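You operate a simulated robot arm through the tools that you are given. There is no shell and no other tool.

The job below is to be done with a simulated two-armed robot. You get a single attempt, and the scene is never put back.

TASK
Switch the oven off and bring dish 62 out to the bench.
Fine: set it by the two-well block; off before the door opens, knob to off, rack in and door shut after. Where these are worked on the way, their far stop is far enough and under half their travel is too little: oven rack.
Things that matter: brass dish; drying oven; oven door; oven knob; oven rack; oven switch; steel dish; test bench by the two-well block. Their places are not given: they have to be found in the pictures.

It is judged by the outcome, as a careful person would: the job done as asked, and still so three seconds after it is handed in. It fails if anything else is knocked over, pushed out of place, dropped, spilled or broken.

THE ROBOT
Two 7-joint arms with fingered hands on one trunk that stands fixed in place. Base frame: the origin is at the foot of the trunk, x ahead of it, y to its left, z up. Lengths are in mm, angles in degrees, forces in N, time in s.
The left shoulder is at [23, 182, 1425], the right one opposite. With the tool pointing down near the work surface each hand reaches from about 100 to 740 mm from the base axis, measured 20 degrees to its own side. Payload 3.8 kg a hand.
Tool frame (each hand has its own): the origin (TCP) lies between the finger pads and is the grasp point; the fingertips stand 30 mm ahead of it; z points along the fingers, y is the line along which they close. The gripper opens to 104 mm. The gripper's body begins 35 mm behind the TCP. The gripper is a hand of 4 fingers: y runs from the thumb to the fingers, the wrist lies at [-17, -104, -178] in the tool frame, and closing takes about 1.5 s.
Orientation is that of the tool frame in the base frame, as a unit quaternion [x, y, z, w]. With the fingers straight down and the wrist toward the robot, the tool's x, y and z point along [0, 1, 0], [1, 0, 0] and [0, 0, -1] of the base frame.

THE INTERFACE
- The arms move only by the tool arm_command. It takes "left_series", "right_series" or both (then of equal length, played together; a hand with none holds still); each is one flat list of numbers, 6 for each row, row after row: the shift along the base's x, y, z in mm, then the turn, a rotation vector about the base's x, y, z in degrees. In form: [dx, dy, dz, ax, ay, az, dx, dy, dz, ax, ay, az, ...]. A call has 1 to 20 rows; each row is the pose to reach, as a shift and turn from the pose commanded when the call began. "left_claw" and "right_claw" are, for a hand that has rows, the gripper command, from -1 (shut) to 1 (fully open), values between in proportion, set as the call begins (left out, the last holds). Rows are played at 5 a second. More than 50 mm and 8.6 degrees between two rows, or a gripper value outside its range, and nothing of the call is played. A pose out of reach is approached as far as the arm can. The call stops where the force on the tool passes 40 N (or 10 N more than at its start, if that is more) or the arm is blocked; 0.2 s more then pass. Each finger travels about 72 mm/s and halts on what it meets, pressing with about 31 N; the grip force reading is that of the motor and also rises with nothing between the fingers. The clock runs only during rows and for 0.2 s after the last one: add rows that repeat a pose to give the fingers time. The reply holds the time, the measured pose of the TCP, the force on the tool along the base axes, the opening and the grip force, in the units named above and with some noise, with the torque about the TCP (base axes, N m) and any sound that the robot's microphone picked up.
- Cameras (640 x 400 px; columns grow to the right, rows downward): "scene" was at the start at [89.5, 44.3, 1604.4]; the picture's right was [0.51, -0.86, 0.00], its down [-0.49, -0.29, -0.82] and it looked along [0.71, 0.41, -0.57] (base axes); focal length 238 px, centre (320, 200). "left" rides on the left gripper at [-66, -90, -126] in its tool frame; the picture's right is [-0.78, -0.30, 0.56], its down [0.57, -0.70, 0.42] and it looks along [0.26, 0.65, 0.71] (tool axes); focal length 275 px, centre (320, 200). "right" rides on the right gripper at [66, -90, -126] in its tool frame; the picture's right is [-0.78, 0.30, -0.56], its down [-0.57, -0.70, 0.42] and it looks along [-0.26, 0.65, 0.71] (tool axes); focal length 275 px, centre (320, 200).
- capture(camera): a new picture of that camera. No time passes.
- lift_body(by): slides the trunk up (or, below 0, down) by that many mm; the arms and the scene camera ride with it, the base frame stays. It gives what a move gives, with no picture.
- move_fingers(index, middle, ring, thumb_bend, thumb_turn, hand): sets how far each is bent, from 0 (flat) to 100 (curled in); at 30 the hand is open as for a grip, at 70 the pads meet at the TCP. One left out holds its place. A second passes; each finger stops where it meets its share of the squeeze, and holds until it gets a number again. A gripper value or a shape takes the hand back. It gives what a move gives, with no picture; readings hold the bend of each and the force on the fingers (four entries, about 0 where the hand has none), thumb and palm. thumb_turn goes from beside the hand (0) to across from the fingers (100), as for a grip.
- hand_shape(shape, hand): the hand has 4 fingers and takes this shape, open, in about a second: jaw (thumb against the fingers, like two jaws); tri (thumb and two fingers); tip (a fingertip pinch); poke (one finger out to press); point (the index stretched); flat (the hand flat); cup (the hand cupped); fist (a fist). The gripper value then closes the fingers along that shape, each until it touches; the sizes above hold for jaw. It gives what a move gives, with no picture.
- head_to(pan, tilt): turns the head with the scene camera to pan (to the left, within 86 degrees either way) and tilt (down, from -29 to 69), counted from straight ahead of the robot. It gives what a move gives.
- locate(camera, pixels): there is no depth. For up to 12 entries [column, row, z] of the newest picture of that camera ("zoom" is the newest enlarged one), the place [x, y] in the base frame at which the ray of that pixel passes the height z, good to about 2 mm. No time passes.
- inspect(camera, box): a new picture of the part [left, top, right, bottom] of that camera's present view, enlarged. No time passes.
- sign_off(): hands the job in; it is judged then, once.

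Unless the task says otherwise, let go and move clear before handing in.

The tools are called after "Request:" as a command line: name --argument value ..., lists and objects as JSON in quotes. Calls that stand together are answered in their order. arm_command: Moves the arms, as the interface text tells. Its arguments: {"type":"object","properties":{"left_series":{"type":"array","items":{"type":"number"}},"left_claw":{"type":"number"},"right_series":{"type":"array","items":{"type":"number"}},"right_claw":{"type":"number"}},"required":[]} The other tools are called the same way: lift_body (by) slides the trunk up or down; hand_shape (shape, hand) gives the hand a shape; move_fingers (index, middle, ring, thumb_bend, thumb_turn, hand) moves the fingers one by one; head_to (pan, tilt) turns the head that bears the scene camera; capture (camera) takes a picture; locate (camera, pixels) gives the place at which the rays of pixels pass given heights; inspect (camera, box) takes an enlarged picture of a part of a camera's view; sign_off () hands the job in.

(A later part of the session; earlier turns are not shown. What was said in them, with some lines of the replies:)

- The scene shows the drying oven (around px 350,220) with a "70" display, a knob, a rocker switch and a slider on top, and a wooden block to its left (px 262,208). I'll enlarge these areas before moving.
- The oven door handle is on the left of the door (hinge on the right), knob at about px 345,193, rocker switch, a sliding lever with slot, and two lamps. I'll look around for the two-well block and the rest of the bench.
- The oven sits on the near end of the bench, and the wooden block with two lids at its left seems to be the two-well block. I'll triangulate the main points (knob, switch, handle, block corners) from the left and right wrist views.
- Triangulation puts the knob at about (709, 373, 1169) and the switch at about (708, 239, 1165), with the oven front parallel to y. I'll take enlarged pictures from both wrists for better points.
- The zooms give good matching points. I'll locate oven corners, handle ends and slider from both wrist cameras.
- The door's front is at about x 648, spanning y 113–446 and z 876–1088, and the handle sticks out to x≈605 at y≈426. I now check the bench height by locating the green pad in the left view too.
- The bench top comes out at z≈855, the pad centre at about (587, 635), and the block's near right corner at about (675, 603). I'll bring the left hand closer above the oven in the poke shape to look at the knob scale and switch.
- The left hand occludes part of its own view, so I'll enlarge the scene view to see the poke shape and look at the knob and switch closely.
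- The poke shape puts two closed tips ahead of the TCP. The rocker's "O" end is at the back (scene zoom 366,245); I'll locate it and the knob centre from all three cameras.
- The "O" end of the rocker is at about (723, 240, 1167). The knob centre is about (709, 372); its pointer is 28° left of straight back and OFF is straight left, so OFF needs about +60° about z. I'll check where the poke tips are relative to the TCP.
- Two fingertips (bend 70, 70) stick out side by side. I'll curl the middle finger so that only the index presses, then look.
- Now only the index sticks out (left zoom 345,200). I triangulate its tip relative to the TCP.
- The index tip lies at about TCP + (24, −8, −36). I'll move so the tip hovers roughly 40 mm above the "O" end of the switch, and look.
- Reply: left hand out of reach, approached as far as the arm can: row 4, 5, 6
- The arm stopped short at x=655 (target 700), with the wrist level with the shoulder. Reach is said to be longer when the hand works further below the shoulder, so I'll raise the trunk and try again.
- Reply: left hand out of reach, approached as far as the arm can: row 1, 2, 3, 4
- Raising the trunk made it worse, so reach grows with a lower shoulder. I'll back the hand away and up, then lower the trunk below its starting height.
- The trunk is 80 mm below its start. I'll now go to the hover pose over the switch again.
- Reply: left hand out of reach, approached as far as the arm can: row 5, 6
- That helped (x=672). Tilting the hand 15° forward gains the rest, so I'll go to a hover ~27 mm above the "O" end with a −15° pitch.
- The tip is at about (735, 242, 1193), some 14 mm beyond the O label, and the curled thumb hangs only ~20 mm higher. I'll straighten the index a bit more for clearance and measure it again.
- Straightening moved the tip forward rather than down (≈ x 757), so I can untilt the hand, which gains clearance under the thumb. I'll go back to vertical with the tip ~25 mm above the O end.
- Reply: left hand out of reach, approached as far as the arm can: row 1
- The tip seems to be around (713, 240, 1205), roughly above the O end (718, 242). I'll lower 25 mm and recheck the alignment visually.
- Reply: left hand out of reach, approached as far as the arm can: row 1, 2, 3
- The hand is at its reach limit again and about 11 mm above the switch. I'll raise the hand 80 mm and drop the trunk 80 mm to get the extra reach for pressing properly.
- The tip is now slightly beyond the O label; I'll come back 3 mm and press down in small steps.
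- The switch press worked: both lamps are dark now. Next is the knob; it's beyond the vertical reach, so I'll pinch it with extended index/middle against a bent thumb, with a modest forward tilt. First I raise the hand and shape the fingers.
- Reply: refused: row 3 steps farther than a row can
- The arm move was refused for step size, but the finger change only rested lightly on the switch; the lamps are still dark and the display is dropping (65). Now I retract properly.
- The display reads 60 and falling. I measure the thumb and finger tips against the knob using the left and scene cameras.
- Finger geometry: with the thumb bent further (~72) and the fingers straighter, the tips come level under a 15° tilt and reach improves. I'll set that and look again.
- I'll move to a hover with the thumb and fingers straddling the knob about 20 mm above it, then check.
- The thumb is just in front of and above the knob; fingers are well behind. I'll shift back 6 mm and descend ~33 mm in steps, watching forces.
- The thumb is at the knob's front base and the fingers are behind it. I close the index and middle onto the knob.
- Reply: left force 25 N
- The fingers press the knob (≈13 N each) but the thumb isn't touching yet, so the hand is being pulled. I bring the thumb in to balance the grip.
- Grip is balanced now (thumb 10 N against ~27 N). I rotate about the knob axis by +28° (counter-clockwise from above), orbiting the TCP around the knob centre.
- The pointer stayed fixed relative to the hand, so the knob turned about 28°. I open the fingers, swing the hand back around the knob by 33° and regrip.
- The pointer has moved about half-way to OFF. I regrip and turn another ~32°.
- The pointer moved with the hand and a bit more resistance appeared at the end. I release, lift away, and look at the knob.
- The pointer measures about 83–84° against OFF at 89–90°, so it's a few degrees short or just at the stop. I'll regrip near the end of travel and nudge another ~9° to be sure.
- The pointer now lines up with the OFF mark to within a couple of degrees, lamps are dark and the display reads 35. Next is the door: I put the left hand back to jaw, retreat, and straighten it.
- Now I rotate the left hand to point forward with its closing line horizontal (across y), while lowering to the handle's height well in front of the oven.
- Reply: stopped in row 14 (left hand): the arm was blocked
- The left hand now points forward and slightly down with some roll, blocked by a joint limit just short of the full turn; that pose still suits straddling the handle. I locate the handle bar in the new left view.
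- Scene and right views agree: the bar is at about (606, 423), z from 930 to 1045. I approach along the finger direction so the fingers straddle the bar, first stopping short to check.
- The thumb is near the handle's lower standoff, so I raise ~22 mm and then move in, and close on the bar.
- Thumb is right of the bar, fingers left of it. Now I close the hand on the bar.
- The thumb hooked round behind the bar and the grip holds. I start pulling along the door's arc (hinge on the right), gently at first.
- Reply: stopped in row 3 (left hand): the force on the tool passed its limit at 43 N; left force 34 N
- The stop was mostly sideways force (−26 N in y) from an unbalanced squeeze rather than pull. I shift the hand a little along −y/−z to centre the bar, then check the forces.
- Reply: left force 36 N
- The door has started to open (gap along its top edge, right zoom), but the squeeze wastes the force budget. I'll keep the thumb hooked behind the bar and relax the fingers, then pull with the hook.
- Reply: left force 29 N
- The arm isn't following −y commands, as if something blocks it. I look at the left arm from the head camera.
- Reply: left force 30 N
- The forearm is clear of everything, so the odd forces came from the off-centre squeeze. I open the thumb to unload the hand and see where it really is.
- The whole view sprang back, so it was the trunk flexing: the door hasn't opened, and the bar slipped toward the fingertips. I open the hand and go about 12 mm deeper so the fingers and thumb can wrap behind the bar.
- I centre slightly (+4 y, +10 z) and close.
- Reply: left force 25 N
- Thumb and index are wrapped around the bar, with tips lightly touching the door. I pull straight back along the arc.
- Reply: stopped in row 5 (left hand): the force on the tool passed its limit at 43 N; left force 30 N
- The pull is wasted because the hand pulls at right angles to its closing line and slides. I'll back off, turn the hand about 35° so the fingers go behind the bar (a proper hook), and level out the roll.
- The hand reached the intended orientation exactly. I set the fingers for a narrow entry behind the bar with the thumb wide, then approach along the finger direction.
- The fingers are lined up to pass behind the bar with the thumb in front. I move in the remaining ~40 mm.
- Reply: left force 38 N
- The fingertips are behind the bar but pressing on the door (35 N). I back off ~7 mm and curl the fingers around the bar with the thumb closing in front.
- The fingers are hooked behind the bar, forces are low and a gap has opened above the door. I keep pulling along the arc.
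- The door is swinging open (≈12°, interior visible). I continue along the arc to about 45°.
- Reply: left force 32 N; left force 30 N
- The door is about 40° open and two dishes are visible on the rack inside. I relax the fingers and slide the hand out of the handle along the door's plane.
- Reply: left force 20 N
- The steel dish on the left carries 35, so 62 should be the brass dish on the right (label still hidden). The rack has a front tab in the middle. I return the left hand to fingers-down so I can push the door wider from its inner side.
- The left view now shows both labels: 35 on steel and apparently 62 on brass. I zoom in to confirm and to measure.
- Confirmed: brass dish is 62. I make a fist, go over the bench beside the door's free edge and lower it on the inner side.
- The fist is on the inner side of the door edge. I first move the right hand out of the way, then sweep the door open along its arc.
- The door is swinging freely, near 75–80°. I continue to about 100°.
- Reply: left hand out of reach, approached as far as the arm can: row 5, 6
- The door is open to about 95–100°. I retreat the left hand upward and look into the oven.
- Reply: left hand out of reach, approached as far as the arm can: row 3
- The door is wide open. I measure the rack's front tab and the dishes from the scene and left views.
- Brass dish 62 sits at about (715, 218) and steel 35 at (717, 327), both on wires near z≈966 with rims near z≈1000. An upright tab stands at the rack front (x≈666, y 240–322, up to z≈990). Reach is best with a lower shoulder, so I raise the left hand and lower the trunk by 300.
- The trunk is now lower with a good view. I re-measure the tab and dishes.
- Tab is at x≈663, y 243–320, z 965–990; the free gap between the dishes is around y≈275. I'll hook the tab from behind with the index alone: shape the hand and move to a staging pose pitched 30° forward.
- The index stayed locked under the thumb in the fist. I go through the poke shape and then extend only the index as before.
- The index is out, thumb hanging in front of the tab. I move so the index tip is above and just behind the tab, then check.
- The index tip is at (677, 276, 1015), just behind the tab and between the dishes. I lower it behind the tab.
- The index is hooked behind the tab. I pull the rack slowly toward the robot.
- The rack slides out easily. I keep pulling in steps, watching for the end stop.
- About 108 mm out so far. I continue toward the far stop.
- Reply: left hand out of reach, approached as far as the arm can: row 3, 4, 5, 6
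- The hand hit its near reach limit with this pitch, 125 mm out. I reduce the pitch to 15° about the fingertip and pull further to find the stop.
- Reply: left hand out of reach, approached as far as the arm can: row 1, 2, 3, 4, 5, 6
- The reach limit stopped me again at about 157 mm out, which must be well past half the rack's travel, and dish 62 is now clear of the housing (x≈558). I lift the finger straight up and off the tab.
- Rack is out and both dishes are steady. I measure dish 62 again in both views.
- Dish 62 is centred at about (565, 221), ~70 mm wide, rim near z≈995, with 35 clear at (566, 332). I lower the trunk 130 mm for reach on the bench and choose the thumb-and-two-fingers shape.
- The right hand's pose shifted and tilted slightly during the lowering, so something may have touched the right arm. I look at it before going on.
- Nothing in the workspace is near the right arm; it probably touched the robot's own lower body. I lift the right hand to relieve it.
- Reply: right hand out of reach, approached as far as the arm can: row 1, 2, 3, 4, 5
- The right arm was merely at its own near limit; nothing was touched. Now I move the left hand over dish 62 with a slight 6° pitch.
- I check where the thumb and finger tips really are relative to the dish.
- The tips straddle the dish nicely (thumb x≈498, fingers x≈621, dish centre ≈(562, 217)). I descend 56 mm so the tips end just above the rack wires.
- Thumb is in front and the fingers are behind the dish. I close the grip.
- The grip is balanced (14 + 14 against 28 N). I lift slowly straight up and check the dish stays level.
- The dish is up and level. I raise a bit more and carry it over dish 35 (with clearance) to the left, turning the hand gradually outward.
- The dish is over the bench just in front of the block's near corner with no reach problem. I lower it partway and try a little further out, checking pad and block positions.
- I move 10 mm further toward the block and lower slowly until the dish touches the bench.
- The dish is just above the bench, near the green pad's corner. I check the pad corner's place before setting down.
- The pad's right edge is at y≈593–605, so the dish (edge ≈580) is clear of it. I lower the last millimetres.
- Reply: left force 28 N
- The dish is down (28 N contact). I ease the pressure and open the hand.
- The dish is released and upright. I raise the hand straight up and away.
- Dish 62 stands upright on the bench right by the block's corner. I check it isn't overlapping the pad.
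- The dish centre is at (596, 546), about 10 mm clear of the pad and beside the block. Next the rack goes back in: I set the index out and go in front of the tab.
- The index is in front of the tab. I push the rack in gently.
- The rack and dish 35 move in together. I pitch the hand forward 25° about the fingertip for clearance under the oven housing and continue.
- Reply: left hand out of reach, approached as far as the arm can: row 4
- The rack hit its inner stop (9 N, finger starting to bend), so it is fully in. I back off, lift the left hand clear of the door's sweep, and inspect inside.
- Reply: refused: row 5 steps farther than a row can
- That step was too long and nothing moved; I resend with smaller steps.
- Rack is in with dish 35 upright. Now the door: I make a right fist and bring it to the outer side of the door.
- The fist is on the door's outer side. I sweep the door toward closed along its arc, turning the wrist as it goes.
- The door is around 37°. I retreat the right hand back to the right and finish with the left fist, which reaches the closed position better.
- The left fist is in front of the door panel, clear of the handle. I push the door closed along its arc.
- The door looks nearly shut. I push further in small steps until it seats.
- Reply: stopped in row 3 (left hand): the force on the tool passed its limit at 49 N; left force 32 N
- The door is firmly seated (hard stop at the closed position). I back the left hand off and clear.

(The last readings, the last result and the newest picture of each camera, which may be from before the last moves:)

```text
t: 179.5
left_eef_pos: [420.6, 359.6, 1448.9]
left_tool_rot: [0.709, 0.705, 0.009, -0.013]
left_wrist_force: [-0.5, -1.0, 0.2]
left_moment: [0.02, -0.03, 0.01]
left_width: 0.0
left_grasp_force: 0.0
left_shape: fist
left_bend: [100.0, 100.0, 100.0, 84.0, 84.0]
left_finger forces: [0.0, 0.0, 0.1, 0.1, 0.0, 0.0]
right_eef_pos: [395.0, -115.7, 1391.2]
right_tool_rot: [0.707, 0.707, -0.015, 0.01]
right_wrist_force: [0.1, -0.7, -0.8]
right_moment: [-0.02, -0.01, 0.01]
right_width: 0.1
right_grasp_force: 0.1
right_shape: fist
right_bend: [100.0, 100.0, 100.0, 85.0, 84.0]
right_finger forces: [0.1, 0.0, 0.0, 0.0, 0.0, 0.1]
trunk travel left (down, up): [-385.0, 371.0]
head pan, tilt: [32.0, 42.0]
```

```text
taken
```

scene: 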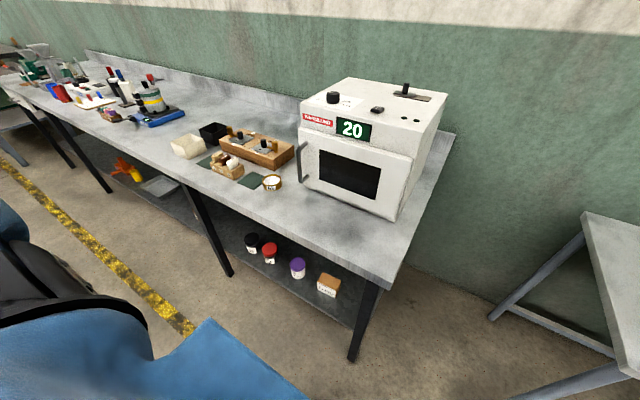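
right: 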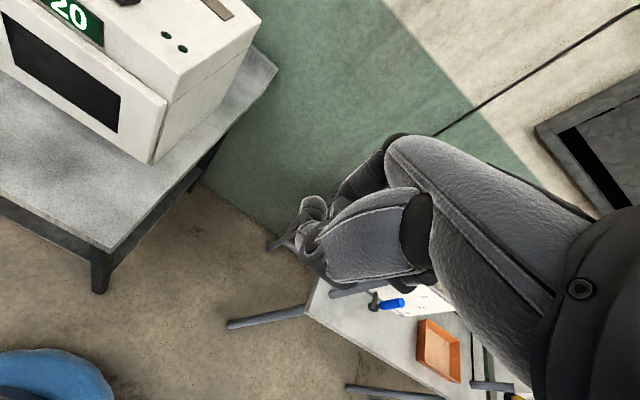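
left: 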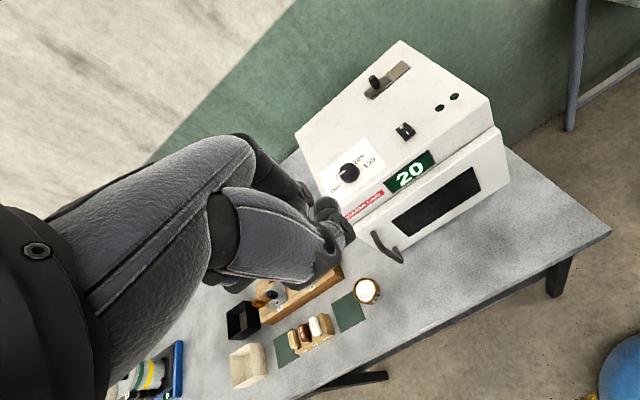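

Everything looks back in place. I zoom in for a final check of the knob, switch, lamps, door seam, dish and block.

Request:
inspect --camera "scene" --box '[290, 70, 450, 220]'

Request:
inspect --camera "left" --box '[310, 30, 520, 230]'

Request:
inspect --camera "scene" --box '[160, 110, 310, 200]'

Request:
inspect --camera "left" --box '[220, 260, 420, 400]'

```text
2.67 times, centred on (370, 145) of scene
```

zoom: 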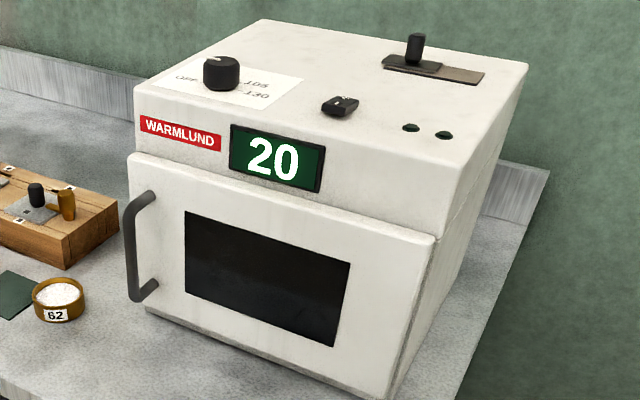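

```text
2.00 times, centred on (415, 130) of left
```

zoom: 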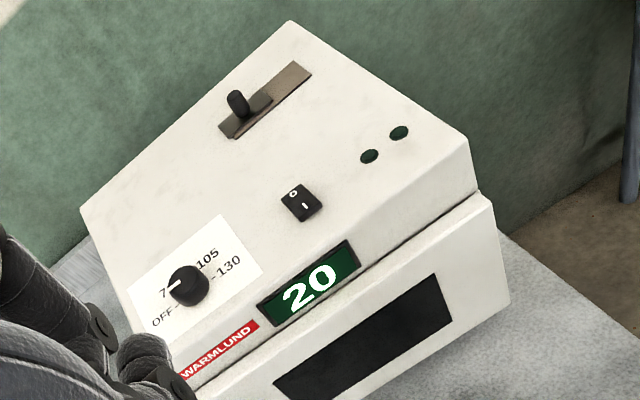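

```text
4.27 times, centred on (235, 155) of scene
```

zoom: 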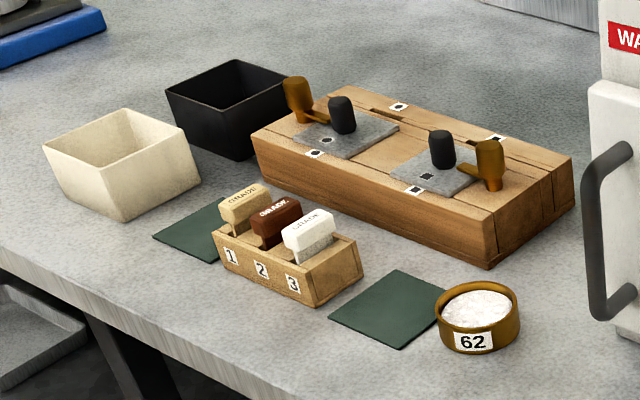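

```text
2.86 times, centred on (320, 330) of left
```

zoom: 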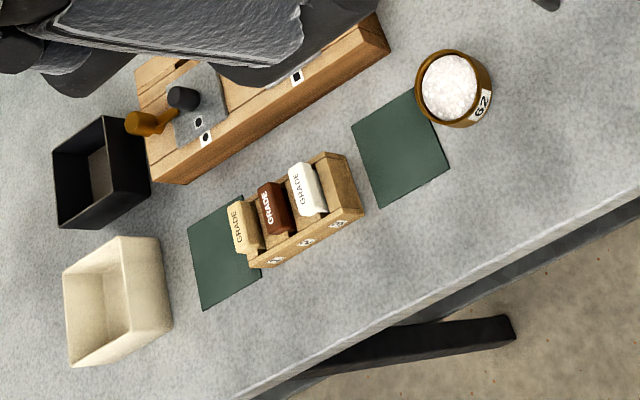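

Dish 62 stands beside the block, off the pad; lamps are dark and the door is flush. One last close look at the knob pointer.

Request:
inspect --camera "left" --box '[310, 130, 410, 210]'

Request:
locate --camera "zoom" --pixels '[[320, 200, 1160]]'

```text
5.00 times, centred on (360, 170) of left
```

zoom: 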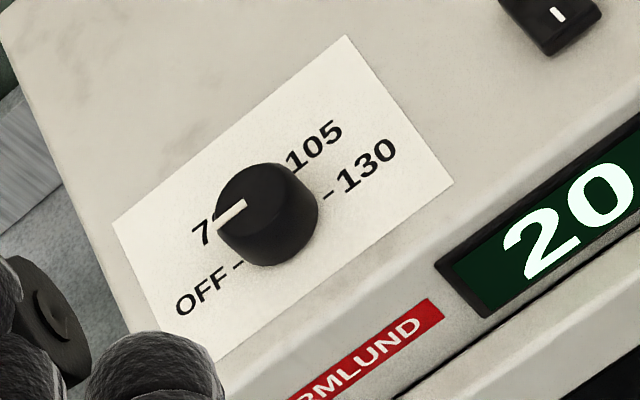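

```text
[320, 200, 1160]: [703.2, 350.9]
```

Request:
locate --camera "zoom" --pixels '[[245, 204, 1178], [215, 222, 1178], [240, 265, 1157], [327, 197, 1157], [113, 225, 1157], [347, 35, 1157], [238, 208, 1178], [222, 218, 1178], [250, 201, 1178], [255, 205, 1178]]'

```text
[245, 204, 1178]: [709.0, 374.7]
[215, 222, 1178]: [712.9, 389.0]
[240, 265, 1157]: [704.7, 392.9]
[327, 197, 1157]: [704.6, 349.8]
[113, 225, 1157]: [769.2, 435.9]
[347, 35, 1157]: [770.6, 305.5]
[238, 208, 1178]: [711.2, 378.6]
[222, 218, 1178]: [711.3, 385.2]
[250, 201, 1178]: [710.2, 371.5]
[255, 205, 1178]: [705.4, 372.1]
```

Request:
inspect --camera "left" --box '[330, 155, 370, 185]'

Request:
inspect --camera "scene" --box '[315, 85, 365, 115]'

```text
13.33 times, centred on (350, 170) of left
```

zoom: 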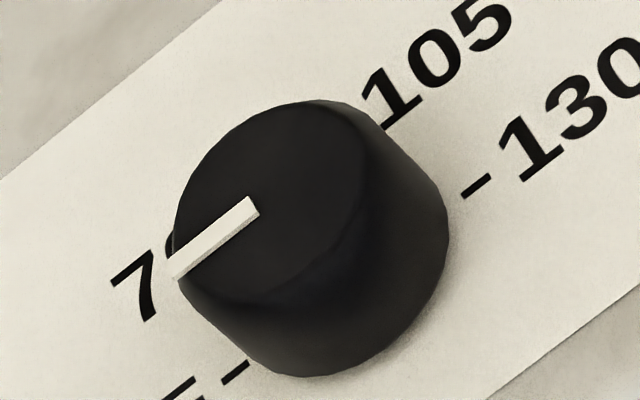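

```text
12.80 times, centred on (340, 100) of scene
```

zoom: 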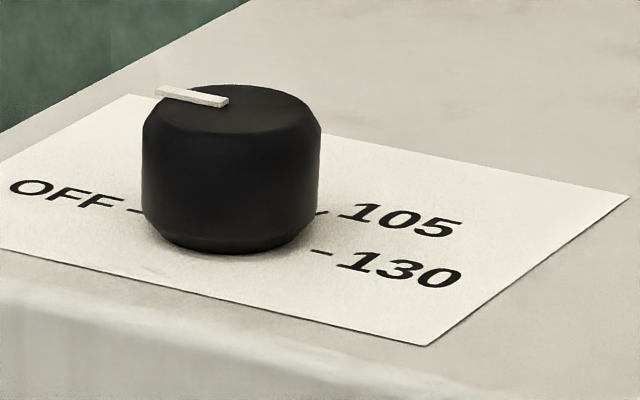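

At high zoom the pointer stripe (left view 252,205 → 177,268) is parallel to the OFF–130 line within a degree or two, so the knob is at OFF. The lamps are dark, the rack is in, the door is seated, dish 62 is by the block, and both hands are clear. I hand it in.

Request:
sign_off

```text
The job is handed in.
```

The oven is off and brass dish 62 is on the bench by the two-well block. I've handed the job in; I don't know the result yet.

- **Off first:** I pressed the switch to O and turned the knob to OFF before touching the door. Both lamps are dark, and the pointer lines up with the OFF mark to within a degree or two in the final close-up.
- **Rack:** I pulled it out about 157 mm. It never reached its far stop because the arm ran out of reach. I took that as more than half its travel but couldn't measure the full travel. It is back in against its inner stop.
- **Dish 62:** It was lifted and carried level, and now stands upright near the block's front corner. It is just clear of the green pad by my measurements, though it may be touching the pad's corner.
- **Door:** It is shut and seated against its stop.
- **Everything else:** Steel dish 35 was still upright on the rack when I closed the door. Nothing on the bench looks moved in the final pictures, and both hands are clear.
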